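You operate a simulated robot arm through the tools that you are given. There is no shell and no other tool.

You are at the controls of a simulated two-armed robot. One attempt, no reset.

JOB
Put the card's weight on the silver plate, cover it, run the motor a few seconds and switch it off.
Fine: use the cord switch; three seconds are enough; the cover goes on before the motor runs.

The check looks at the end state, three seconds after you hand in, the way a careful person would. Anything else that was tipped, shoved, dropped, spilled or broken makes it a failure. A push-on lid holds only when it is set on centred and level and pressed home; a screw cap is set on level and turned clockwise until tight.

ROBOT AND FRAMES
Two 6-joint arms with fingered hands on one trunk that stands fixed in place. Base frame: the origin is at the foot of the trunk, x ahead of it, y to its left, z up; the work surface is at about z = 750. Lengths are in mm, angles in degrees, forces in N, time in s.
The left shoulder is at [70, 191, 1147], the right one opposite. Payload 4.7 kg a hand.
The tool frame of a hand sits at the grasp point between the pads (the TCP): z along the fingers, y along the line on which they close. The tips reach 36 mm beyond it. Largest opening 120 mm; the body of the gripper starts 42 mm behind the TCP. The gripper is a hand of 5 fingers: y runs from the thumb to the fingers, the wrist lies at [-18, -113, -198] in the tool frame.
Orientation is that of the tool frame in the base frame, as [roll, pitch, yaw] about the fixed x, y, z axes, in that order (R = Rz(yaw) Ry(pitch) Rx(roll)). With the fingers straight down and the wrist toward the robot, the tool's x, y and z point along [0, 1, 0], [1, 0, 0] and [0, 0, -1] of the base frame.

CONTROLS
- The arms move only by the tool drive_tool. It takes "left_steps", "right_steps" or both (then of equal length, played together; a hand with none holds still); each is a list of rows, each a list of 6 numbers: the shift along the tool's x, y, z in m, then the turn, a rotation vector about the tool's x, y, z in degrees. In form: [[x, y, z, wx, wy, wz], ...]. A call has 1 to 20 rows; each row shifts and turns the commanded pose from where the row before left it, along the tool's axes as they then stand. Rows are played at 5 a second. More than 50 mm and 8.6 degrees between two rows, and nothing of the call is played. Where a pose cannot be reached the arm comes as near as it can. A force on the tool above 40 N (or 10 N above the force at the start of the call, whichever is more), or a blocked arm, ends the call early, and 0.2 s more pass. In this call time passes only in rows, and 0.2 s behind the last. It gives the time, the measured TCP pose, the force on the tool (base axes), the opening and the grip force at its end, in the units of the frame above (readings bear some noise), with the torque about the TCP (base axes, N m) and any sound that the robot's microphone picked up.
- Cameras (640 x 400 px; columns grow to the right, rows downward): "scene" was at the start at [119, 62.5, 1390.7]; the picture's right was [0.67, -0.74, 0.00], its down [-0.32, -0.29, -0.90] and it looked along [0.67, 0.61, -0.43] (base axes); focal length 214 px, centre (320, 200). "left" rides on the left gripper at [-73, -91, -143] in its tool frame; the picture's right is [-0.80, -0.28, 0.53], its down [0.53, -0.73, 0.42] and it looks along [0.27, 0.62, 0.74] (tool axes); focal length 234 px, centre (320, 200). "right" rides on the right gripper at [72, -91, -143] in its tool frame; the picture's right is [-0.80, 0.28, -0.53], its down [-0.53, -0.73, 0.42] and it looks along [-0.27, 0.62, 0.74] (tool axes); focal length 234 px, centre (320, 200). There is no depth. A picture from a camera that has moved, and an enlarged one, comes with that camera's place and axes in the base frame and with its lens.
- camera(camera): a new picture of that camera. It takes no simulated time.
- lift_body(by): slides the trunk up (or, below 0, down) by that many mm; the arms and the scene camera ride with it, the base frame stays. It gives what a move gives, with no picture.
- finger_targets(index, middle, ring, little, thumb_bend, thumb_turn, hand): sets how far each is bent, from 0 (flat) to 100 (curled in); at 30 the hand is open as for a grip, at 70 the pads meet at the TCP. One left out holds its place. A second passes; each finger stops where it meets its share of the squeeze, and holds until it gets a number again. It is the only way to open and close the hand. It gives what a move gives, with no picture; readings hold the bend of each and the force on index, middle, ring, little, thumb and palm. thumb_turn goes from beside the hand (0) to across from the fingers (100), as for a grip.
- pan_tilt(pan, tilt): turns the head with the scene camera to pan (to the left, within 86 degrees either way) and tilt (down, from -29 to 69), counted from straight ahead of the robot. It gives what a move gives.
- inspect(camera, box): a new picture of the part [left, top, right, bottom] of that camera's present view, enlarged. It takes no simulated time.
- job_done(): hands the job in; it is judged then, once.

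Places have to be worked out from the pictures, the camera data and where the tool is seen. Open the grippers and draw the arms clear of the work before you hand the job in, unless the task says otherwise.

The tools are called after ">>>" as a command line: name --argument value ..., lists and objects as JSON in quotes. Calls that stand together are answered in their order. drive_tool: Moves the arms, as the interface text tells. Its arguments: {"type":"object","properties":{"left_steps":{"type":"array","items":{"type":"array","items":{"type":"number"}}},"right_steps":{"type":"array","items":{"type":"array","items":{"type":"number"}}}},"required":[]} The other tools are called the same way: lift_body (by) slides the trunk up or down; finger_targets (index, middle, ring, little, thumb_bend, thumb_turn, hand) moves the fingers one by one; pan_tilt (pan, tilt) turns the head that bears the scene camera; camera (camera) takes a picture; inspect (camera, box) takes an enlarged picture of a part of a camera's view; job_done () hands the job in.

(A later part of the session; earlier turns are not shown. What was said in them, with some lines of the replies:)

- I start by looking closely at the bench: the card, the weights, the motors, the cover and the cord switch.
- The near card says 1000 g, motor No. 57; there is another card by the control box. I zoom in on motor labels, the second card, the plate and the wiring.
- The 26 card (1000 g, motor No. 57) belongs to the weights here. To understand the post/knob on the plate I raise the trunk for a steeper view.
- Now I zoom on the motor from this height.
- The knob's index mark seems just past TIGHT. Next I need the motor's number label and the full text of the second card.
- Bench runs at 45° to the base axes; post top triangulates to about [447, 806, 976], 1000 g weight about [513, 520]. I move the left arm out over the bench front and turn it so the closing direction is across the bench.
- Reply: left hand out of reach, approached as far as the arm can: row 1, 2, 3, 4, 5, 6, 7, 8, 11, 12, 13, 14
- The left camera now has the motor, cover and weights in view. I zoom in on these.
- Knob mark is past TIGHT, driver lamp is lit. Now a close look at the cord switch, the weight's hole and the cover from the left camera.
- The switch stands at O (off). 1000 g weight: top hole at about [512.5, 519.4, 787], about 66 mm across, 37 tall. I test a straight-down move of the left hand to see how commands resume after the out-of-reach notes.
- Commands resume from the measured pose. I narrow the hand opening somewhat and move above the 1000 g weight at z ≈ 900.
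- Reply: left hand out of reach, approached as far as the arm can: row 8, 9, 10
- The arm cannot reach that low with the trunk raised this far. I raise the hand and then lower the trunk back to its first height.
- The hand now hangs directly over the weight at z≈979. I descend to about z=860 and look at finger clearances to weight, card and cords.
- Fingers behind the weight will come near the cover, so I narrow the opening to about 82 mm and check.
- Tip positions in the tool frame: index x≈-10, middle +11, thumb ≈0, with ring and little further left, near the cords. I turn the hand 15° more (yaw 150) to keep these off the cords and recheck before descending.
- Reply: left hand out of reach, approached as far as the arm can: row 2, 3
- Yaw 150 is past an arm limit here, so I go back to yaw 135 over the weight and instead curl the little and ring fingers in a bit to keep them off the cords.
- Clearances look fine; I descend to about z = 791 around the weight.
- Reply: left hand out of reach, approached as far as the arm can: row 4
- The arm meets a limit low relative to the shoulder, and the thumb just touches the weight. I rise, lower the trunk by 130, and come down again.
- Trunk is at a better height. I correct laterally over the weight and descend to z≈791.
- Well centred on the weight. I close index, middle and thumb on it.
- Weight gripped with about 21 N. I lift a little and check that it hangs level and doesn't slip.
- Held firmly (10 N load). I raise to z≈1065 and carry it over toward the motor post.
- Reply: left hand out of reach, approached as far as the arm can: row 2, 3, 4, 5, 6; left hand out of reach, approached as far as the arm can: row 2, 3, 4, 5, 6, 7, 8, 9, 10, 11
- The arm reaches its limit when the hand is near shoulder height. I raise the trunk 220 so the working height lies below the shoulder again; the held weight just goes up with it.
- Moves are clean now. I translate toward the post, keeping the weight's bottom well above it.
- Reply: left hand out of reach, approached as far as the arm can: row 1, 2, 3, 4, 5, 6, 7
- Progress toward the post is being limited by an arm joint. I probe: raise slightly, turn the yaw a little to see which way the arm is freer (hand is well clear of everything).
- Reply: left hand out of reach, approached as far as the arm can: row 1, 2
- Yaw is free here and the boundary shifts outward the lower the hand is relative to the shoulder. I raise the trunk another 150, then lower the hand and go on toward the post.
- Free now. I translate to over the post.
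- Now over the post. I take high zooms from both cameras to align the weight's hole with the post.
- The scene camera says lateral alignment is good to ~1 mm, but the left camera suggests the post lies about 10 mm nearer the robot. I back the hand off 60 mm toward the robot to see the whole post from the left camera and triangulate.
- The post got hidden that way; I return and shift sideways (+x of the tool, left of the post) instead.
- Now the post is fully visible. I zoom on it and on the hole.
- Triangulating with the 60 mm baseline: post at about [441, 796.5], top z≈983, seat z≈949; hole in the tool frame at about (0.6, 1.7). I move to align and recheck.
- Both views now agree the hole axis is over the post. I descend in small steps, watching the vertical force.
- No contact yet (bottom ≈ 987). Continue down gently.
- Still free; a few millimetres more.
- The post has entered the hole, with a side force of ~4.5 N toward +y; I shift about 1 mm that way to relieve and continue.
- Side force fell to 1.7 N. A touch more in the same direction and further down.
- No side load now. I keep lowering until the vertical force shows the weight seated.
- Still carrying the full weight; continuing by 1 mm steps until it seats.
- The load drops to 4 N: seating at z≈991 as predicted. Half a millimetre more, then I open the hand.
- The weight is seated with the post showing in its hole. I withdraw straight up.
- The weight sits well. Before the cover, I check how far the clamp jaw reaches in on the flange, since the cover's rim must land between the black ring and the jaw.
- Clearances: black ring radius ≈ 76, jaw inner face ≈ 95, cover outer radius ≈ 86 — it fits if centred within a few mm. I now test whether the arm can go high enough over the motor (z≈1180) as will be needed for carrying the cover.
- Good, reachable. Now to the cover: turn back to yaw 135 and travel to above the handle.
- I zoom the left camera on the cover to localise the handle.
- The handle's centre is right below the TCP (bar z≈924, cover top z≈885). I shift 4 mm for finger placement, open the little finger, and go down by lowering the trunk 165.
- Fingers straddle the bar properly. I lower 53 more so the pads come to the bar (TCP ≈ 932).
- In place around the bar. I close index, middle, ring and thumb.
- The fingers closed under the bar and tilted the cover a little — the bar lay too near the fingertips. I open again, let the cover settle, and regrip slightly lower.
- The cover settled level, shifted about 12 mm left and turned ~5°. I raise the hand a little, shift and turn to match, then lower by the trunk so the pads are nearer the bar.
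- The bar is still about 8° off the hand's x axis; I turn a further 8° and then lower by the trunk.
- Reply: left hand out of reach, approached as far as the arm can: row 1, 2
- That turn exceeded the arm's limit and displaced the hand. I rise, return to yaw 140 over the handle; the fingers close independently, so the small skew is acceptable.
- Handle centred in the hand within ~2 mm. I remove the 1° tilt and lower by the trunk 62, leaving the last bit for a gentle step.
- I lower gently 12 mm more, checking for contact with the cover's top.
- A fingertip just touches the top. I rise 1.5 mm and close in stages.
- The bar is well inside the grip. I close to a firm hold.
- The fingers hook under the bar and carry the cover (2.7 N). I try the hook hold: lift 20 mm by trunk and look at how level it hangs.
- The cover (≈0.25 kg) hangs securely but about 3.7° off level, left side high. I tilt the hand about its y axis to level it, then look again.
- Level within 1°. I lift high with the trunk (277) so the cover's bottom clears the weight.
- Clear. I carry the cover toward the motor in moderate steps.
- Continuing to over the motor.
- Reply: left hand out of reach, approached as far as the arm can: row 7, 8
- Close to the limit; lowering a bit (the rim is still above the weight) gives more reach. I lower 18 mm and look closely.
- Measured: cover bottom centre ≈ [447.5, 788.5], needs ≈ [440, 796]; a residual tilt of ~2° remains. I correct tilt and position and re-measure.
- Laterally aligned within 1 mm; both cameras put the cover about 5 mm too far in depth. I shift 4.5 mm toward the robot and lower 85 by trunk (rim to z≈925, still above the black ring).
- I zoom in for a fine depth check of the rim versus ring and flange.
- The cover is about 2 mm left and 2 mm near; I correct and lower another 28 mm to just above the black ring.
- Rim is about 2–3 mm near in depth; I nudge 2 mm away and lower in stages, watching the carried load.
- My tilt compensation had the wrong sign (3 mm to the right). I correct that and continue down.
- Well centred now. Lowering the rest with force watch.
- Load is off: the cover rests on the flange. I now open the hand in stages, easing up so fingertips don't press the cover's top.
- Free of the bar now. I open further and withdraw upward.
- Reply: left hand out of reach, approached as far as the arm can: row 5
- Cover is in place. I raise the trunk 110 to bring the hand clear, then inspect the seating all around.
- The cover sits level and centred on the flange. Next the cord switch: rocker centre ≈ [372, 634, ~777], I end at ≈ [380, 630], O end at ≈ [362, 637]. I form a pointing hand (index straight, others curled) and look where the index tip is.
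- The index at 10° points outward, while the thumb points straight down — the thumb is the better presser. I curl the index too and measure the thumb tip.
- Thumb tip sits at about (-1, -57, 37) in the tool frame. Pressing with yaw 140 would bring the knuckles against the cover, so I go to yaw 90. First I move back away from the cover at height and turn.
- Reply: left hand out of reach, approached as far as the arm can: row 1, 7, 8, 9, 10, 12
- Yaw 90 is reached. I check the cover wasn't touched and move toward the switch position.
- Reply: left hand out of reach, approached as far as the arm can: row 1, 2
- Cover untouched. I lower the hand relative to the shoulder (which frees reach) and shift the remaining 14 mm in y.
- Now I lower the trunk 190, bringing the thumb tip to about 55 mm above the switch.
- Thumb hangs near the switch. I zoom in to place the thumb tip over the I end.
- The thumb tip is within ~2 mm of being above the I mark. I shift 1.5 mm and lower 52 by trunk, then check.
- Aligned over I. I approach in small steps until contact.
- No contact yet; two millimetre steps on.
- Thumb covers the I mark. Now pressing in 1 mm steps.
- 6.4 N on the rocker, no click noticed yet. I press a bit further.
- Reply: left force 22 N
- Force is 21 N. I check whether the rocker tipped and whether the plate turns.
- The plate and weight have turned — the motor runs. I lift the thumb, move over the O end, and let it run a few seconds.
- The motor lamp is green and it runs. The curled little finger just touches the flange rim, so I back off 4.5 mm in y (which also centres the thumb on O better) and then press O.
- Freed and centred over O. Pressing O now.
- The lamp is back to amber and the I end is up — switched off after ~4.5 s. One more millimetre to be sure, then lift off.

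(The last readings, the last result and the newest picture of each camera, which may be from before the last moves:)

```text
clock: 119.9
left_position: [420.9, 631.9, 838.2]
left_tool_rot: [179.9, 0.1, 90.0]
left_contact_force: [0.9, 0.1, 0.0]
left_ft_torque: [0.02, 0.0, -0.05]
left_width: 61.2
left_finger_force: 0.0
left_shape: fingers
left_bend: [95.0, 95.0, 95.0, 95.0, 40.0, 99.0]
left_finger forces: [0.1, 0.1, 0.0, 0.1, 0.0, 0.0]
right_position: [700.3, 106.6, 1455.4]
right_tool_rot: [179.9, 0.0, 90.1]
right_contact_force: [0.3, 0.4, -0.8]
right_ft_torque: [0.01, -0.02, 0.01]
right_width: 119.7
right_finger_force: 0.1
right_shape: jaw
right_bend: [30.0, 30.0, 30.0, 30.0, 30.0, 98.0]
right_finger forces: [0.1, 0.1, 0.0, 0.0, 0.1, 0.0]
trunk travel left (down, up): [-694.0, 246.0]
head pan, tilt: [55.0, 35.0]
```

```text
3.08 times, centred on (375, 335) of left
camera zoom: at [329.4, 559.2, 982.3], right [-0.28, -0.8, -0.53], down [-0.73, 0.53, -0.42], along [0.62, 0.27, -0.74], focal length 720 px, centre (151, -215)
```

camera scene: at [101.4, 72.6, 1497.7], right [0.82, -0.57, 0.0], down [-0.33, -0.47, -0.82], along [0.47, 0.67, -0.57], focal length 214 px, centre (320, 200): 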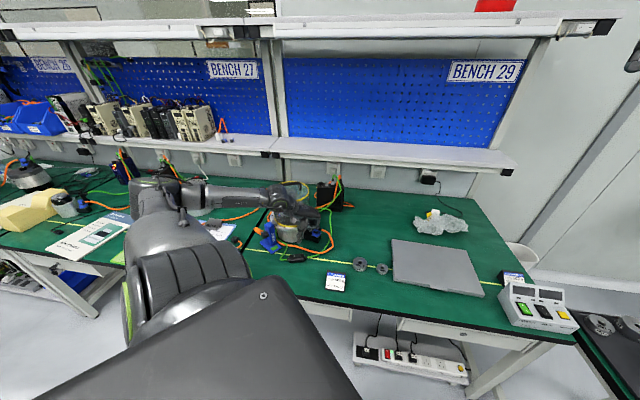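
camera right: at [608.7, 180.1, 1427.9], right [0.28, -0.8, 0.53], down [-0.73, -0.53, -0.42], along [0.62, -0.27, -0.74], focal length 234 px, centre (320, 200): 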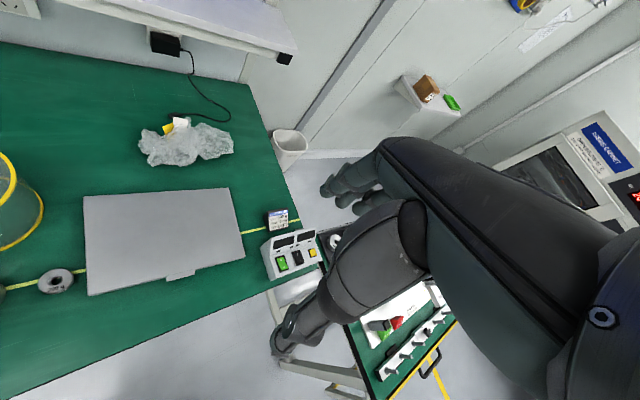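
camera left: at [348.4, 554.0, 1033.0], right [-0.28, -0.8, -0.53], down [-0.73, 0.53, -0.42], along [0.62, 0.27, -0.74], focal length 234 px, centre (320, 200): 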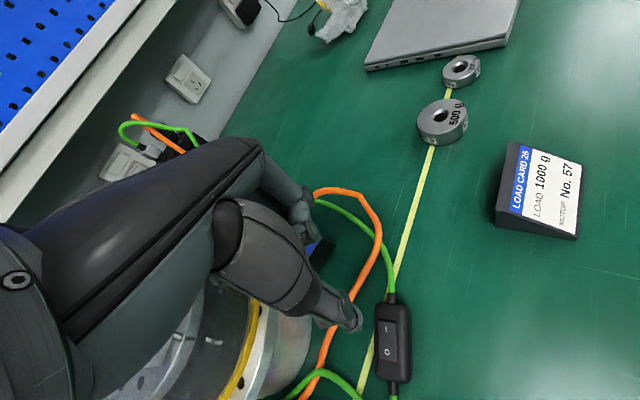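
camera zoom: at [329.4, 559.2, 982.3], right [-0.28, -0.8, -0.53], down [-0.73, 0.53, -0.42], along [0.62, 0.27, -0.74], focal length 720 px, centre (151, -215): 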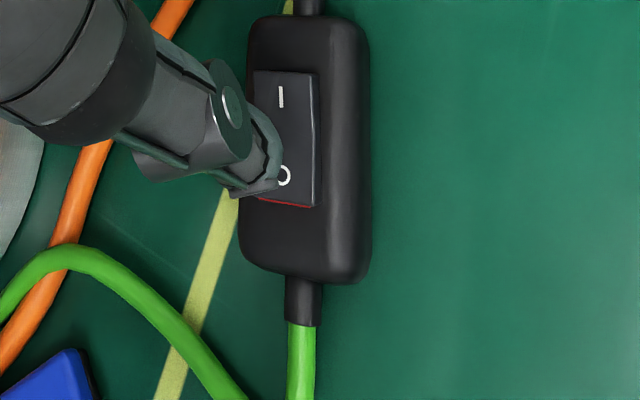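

Off, and the rocker shows O pressed. I back the hand away from the motor and raise it clear, opening the hand.

>>> drive_tool --left_steps '[[-0.01, 0, -0.01, 0, 0, 0], [-0.02, 0, -0.02, 0, 0, 0]]'

>>> lift_body --by 240

>>> camera --camera "scene"

>>> inspect --camera "scene" --box '[255, 190, 335, 290]'

```text
clock: 120.5
left_position: [421.4, 600.2, 868.2]
left_tool_rot: [180.0, -0.1, 90.0]
left_contact_force: [0.8, 0.1, -0.2]
left_ft_torque: [0.02, -0.03, 0.02]
left_width: 61.3
left_finger_force: 0.1
left_shape: fingers
left_bend: [95.0, 95.0, 95.0, 95.0, 40.0, 99.0]
left_finger forces: [0.0, 0.0, 0.0, 0.1, 0.0, 0.0]
right_position: [699.9, 104.7, 1454.4]
right_tool_rot: [179.9, 0.0, 90.0]
right_contact_force: [-0.1, 0.5, 0.0]
right_ft_torque: [0.05, 0.0, 0.03]
right_width: 120.0
right_finger_force: 0.1
right_shape: jaw
right_bend: [30.0, 30.0, 30.0, 30.0, 30.0, 98.0]
right_finger forces: [0.0, 0.1, 0.0, 0.0, 0.0, 0.1]
trunk travel left (down, up): [-694.0, 246.0]
head pan, tilt: [55.0, 35.0]
```

```text
clock: 123.0
left_position: [421.0, 602.3, 1107.6]
left_tool_rot: [-180.0, 0.0, 90.0]
left_contact_force: [0.2, -0.6, 0.8]
left_ft_torque: [0.02, 0.01, 0.01]
left_width: 61.8
left_finger_force: 0.1
left_shape: fingers
left_bend: [95.0, 95.0, 95.0, 95.0, 40.0, 99.0]
left_finger forces: [0.0, 0.0, 0.0, 0.0, 0.0, 0.0]
right_position: [700.6, 106.5, 1694.3]
right_tool_rot: [180.0, 0.0, 89.9]
right_contact_force: [-0.8, 0.2, -0.3]
right_ft_torque: [0.01, -0.01, -0.01]
right_width: 119.7
right_finger_force: 0.0
right_shape: jaw
right_bend: [30.0, 30.0, 30.0, 30.0, 30.0, 98.0]
right_finger forces: [0.0, 0.0, 0.0, 0.0, 0.0, 0.1]
trunk travel left (down, up): [-934.0, 6.0]
head pan, tilt: [55.0, 35.0]
```

```text
taken
camera scene: at [101.7, 72.8, 1685.5], right [0.82, -0.57, 0.0], down [-0.33, -0.47, -0.82], along [0.47, 0.67, -0.57], focal length 214 px, centre (320, 200)
```

scene: 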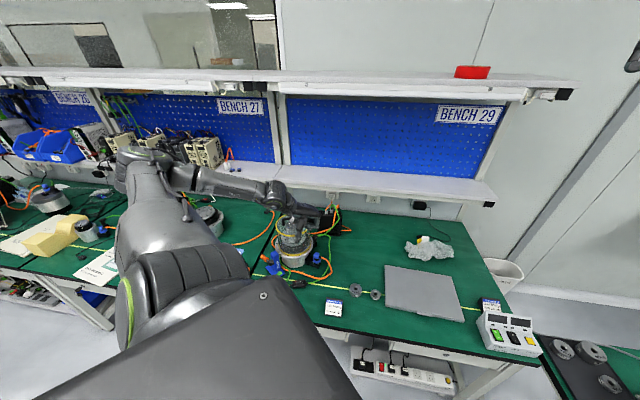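

```text
4.00 times, centred on (295, 240) of scene
camera zoom: at [101.7, 72.8, 1685.5], right [0.82, -0.57, 0.0], down [-0.33, -0.47, -0.82], along [0.47, 0.67, -0.57], focal length 858 px, centre (420, 40)
```

zoom: 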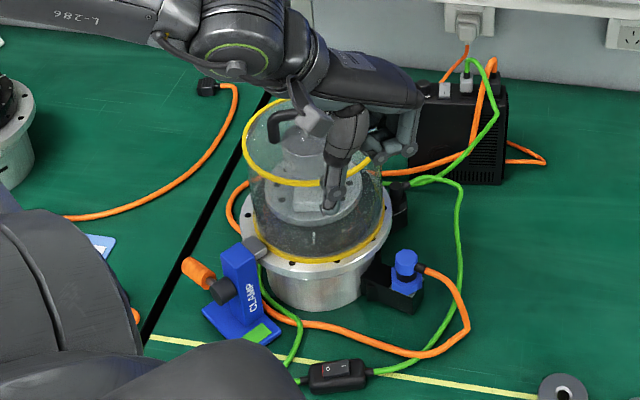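

I draw the hand back from the bench area and open it, then inspect the final state.

>>> drive_tool --left_steps '[[-0.03, 0, -0.015, 0, 0, 0], [-0.03, 0, -0.015, 0, 0, 0], [-0.03, 0, -0.015, 0, 0, 0], [-0.03, 0, -0.015, 0, 0, 0]]'

>>> finger_targets --hand "left" --index 30 --middle 30 --ring 30 --little 30 --thumb_bend 30

>>> camera --camera "scene"

>>> camera --camera "left"

>>> inspect --camera "scene" --box '[255, 190, 335, 290]'

```text
clock: 124.0
left_position: [421.2, 481.2, 1168.5]
left_tool_rot: [180.0, 0.0, 89.9]
left_contact_force: [0.2, 0.7, 0.3]
left_ft_torque: [0.03, -0.02, 0.05]
left_width: 61.4
left_finger_force: 0.1
left_shape: fingers
left_bend: [95.0, 95.0, 95.0, 95.0, 40.0, 99.0]
left_finger forces: [0.0, 0.0, 0.1, 0.0, 0.0, 0.0]
right_position: [700.5, 107.5, 1695.0]
right_tool_rot: [180.0, 0.1, 90.1]
right_contact_force: [-0.1, -0.4, 1.0]
right_ft_torque: [0.0, -0.01, -0.01]
right_width: 119.9
right_finger_force: 0.1
right_shape: jaw
right_bend: [30.0, 30.0, 30.0, 30.0, 30.0, 98.0]
right_finger forces: [0.1, 0.1, 0.0, 0.1, 0.1, 0.0]
trunk travel left (down, up): [-934.0, 6.0]
head pan, tilt: [55.0, 35.0]
```

```text
clock: 125.0
left_position: [422.2, 481.6, 1168.0]
left_tool_rot: [-180.0, 0.0, 90.0]
left_contact_force: [-0.2, 0.0, 0.2]
left_ft_torque: [0.02, -0.01, -0.01]
left_width: 121.9
left_finger_force: 0.0
left_shape: fingers
left_bend: [30.0, 30.0, 30.0, 30.0, 30.0, 98.0]
left_finger forces: [0.1, 0.0, 0.0, 0.1, 0.0, 0.0]
right_position: [700.4, 107.7, 1693.7]
right_tool_rot: [180.0, 0.0, 90.0]
right_contact_force: [0.1, -0.4, 0.9]
right_ft_torque: [-0.02, 0.0, -0.01]
right_width: 119.7
right_finger_force: 0.0
right_shape: jaw
right_bend: [30.0, 30.0, 30.0, 30.0, 30.0, 98.0]
right_finger forces: [0.0, 0.0, 0.0, 0.0, 0.1, 0.0]
trunk travel left (down, up): [-934.0, 6.0]
head pan, tilt: [55.0, 35.0]
```

```text
taken
camera scene: at [101.5, 72.8, 1685.6], right [0.82, -0.57, 0.0], down [-0.33, -0.47, -0.82], along [0.47, 0.67, -0.57], focal length 214 px, centre (320, 200)
```

scene: 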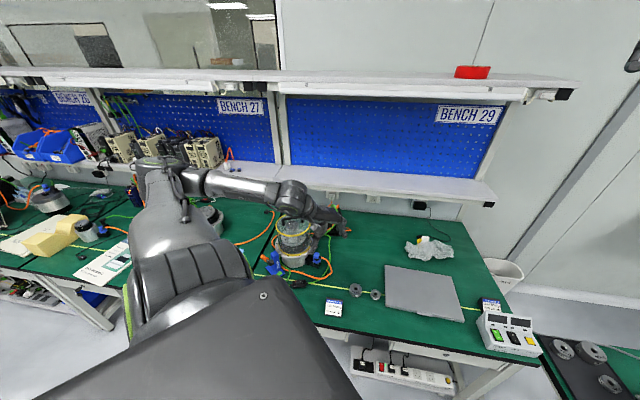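

```text
taken
camera left: at [330.2, 408.9, 1312.0], right [-0.28, -0.8, -0.53], down [-0.73, 0.53, -0.42], along [0.62, 0.27, -0.74], focal length 234 px, centre (320, 200)
```

left: 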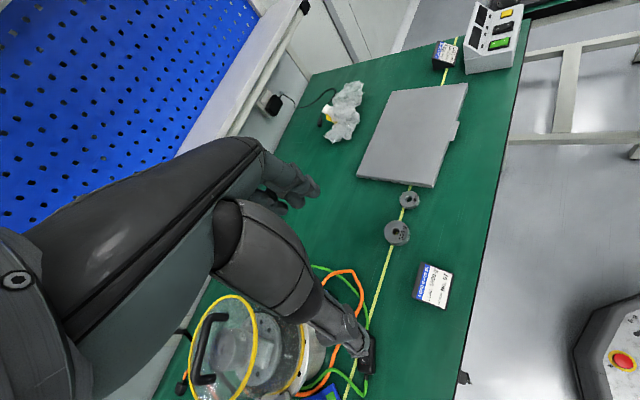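

```text
4.00 times, centred on (295, 240) of scene
camera zoom: at [101.5, 72.8, 1685.6], right [0.82, -0.57, 0.0], down [-0.33, -0.47, -0.82], along [0.47, 0.67, -0.57], focal length 858 px, centre (420, 40)
```

zoom: 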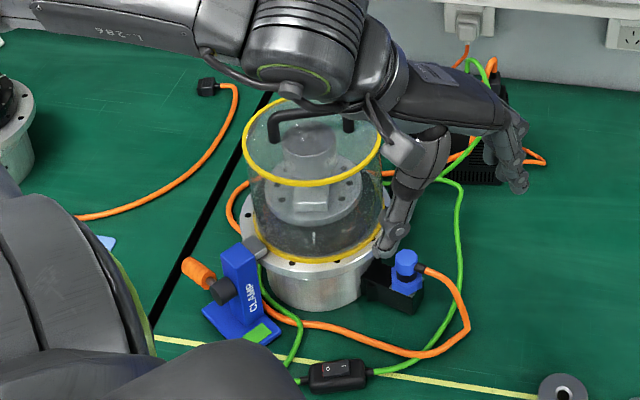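

I check rim seating all round, the plate at rest, and the switch in close-up.

>>> inspect --camera "scene" --box '[270, 232, 326, 262]'

>>> inspect --camera "scene" --box '[275, 205, 325, 255]'

>>> inspect --camera "scene" --box '[288, 272, 320, 292]'

>>> inspect --camera "left" --box '[170, 280, 390, 400]'

```text
11.43 times, centred on (298, 247) of scene
camera zoom: at [101.5, 72.8, 1685.6], right [0.82, -0.57, 0.0], down [-0.33, -0.47, -0.82], along [0.47, 0.67, -0.57], focal length 2451 px, centre (571, -337)
```

zoom: 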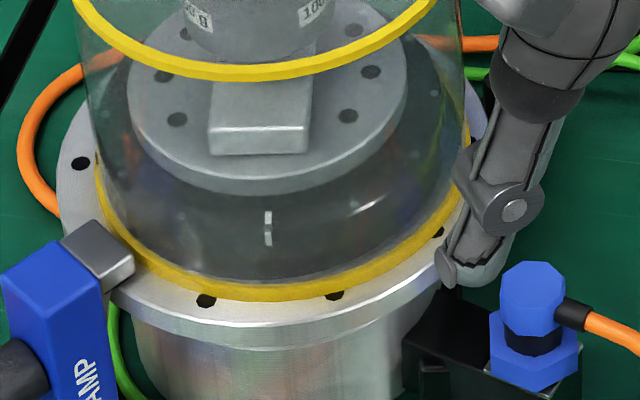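

```text
8.00 times, centred on (300, 230) of scene
camera zoom: at [101.5, 72.8, 1685.6], right [0.82, -0.57, 0.0], down [-0.33, -0.47, -0.82], along [0.47, 0.67, -0.57], focal length 1716 px, centre (480, -40)
```

zoom: 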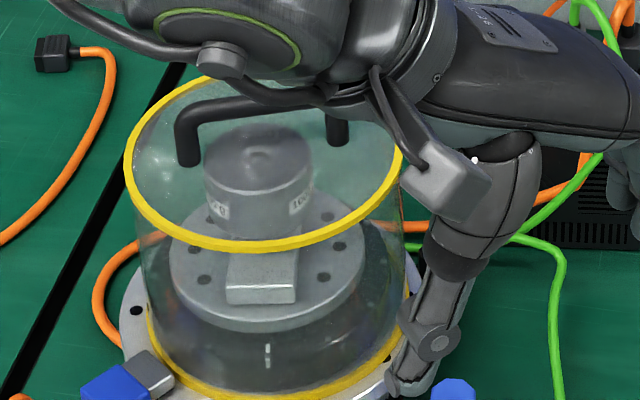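

```text
16.00 times, centred on (304, 282) of scene
camera zoom: at [101.5, 72.8, 1685.6], right [0.82, -0.57, 0.0], down [-0.33, -0.47, -0.82], along [0.47, 0.67, -0.57], focal length 3432 px, centre (576, -1112)
```

zoom: 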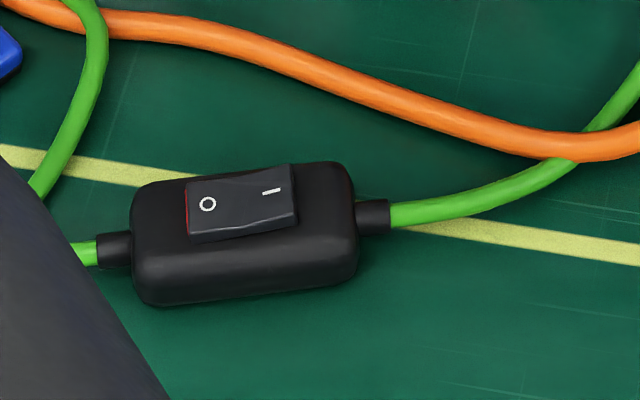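

```text
2.91 times, centred on (280, 340) of left
camera zoom: at [330.2, 408.9, 1312.0], right [-0.28, -0.8, -0.53], down [-0.73, 0.53, -0.42], along [0.62, 0.27, -0.74], focal length 681 px, centre (436, -207)
```

zoom: 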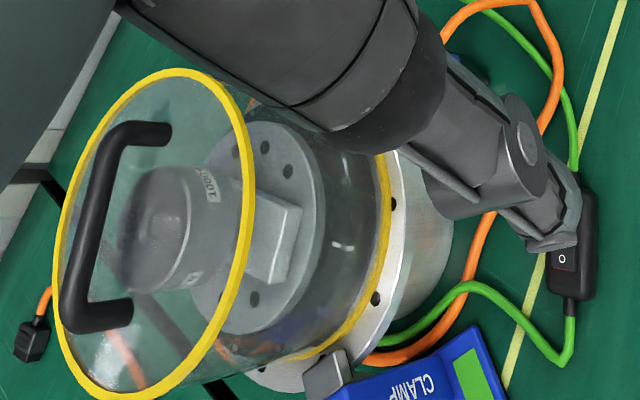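

All looks right: cover flush on the flange, switch at O. I draw the arm a bit further back and up, then confirm the plate stands still.

>>> drive_tool --left_steps '[[-0.02, -0.01, -0.02, 0, 0, 0], [-0.02, -0.01, -0.02, 0, 0, 0], [-0.02, -0.01, -0.02, 0, 0, 0], [-0.02, -0.01, -0.02, 0, 0, 0]]'

>>> inspect --camera "scene" --box '[255, 190, 355, 290]'

>>> inspect --camera "scene" --box '[270, 222, 326, 262]'

>>> camera --camera "scene"

>>> inspect --camera "scene" --box '[310, 195, 350, 225]'

```text
clock: 126.0
left_position: [423.0, 442.6, 1239.8]
left_tool_rot: [-179.9, 0.0, 89.9]
left_contact_force: [0.2, -0.4, -0.2]
left_ft_torque: [-0.01, -0.01, -0.01]
left_width: 121.9
left_finger_force: 0.0
left_shape: fingers
left_bend: [30.0, 30.0, 30.0, 30.0, 30.0, 98.0]
left_finger forces: [0.0, 0.0, 0.1, 0.0, 0.0, 0.1]
left hand out of reach, approached as far as the arm can: row 2, 3, 4
right_position: [700.7, 107.7, 1693.2]
right_tool_rot: [-179.8, 0.0, 90.0]
right_contact_force: [-0.5, 0.4, 0.4]
right_ft_torque: [0.03, 0.04, 0.0]
right_width: 119.8
right_finger_force: 0.2
right_shape: jaw
right_bend: [30.0, 30.0, 30.0, 30.0, 30.0, 98.0]
right_finger forces: [0.1, 0.0, 0.0, 0.1, 0.1, 0.0]
trunk travel left (down, up): [-934.0, 6.0]
head pan, tilt: [55.0, 35.0]
```

```text
4.00 times, centred on (305, 240) of scene
camera zoom: at [102.5, 73.2, 1685.5], right [0.82, -0.57, 0.0], down [-0.33, -0.47, -0.82], along [0.47, 0.67, -0.57], focal length 858 px, centre (380, 40)
```

zoom: 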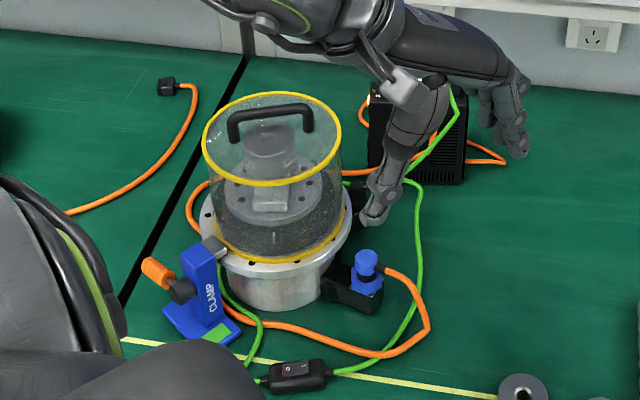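

```text
10.00 times, centred on (298, 242) of scene
camera zoom: at [102.5, 73.2, 1685.5], right [0.82, -0.57, 0.0], down [-0.33, -0.47, -0.82], along [0.47, 0.67, -0.57], focal length 2145 px, centre (540, -220)
```

zoom: 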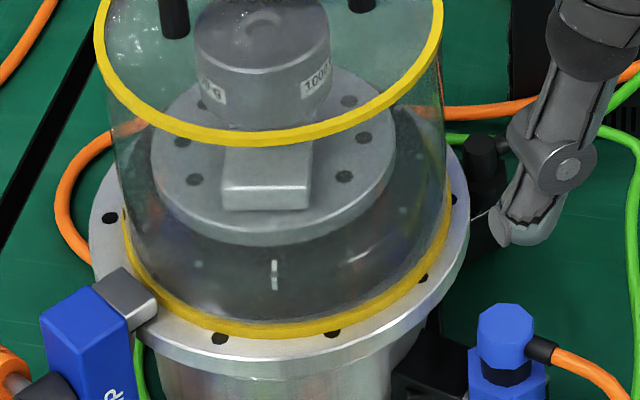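

```text
taken
camera scene: at [102.5, 73.2, 1685.5], right [0.82, -0.57, 0.0], down [-0.33, -0.47, -0.82], along [0.47, 0.67, -0.57], focal length 214 px, centre (320, 200)
```

scene: 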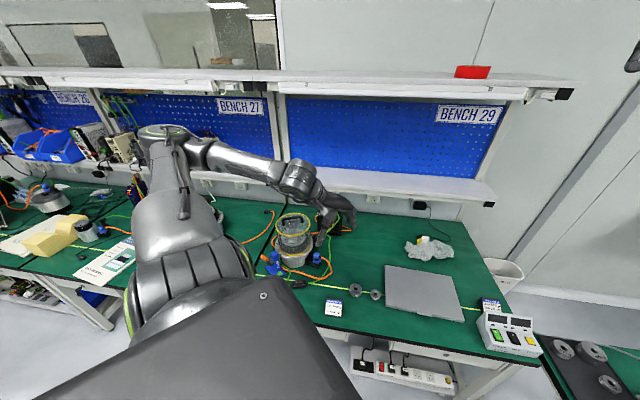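

```text
13.33 times, centred on (330, 210) of scene
camera zoom: at [102.5, 73.2, 1685.5], right [0.82, -0.57, 0.0], down [-0.33, -0.47, -0.82], along [0.47, 0.67, -0.57], focal length 2860 px, centre (187, 67)
```

zoom: 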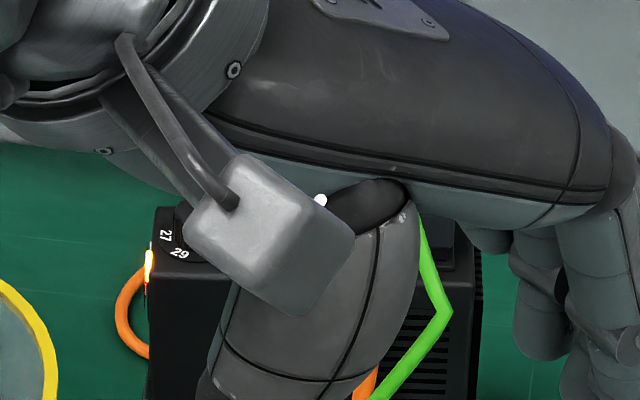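

The plate stands still, the lamp is amber (idle), the switch is at O, the 1000 g weight is on the post under the level, centred cover, and both hands are open and clear. I hand in.

>>> job_done

```text
The job is handed in.
```

The job is done and handed in. The 1000 g weight from Load Card 26 is on the post of the silver plate, and the cover stands level and centred on the motor flange. I ran the motor about 4.5 seconds with the cord switch, with the cover already on, and switched it off.

At hand-in the plate was still, the driver lamp was amber, the rocker was at O, and both hands were open. The left arm was drawn back and up from the work.

- **Motor number:** the card asks for No. 57, but I never saw that motor's label. I took it as the right one because the card and weights stood beside it and the cord switch is on its cable.
- **Cover:** it rests on the flange under its own weight; I did not press it down. While I was getting hold of its handle it shifted about 12 mm on the bench.
- **Contact with the motor:** a curled finger touched the flange rim at about 4 N while the motor was running, before I switched it off. I backed off at once and saw nothing move.
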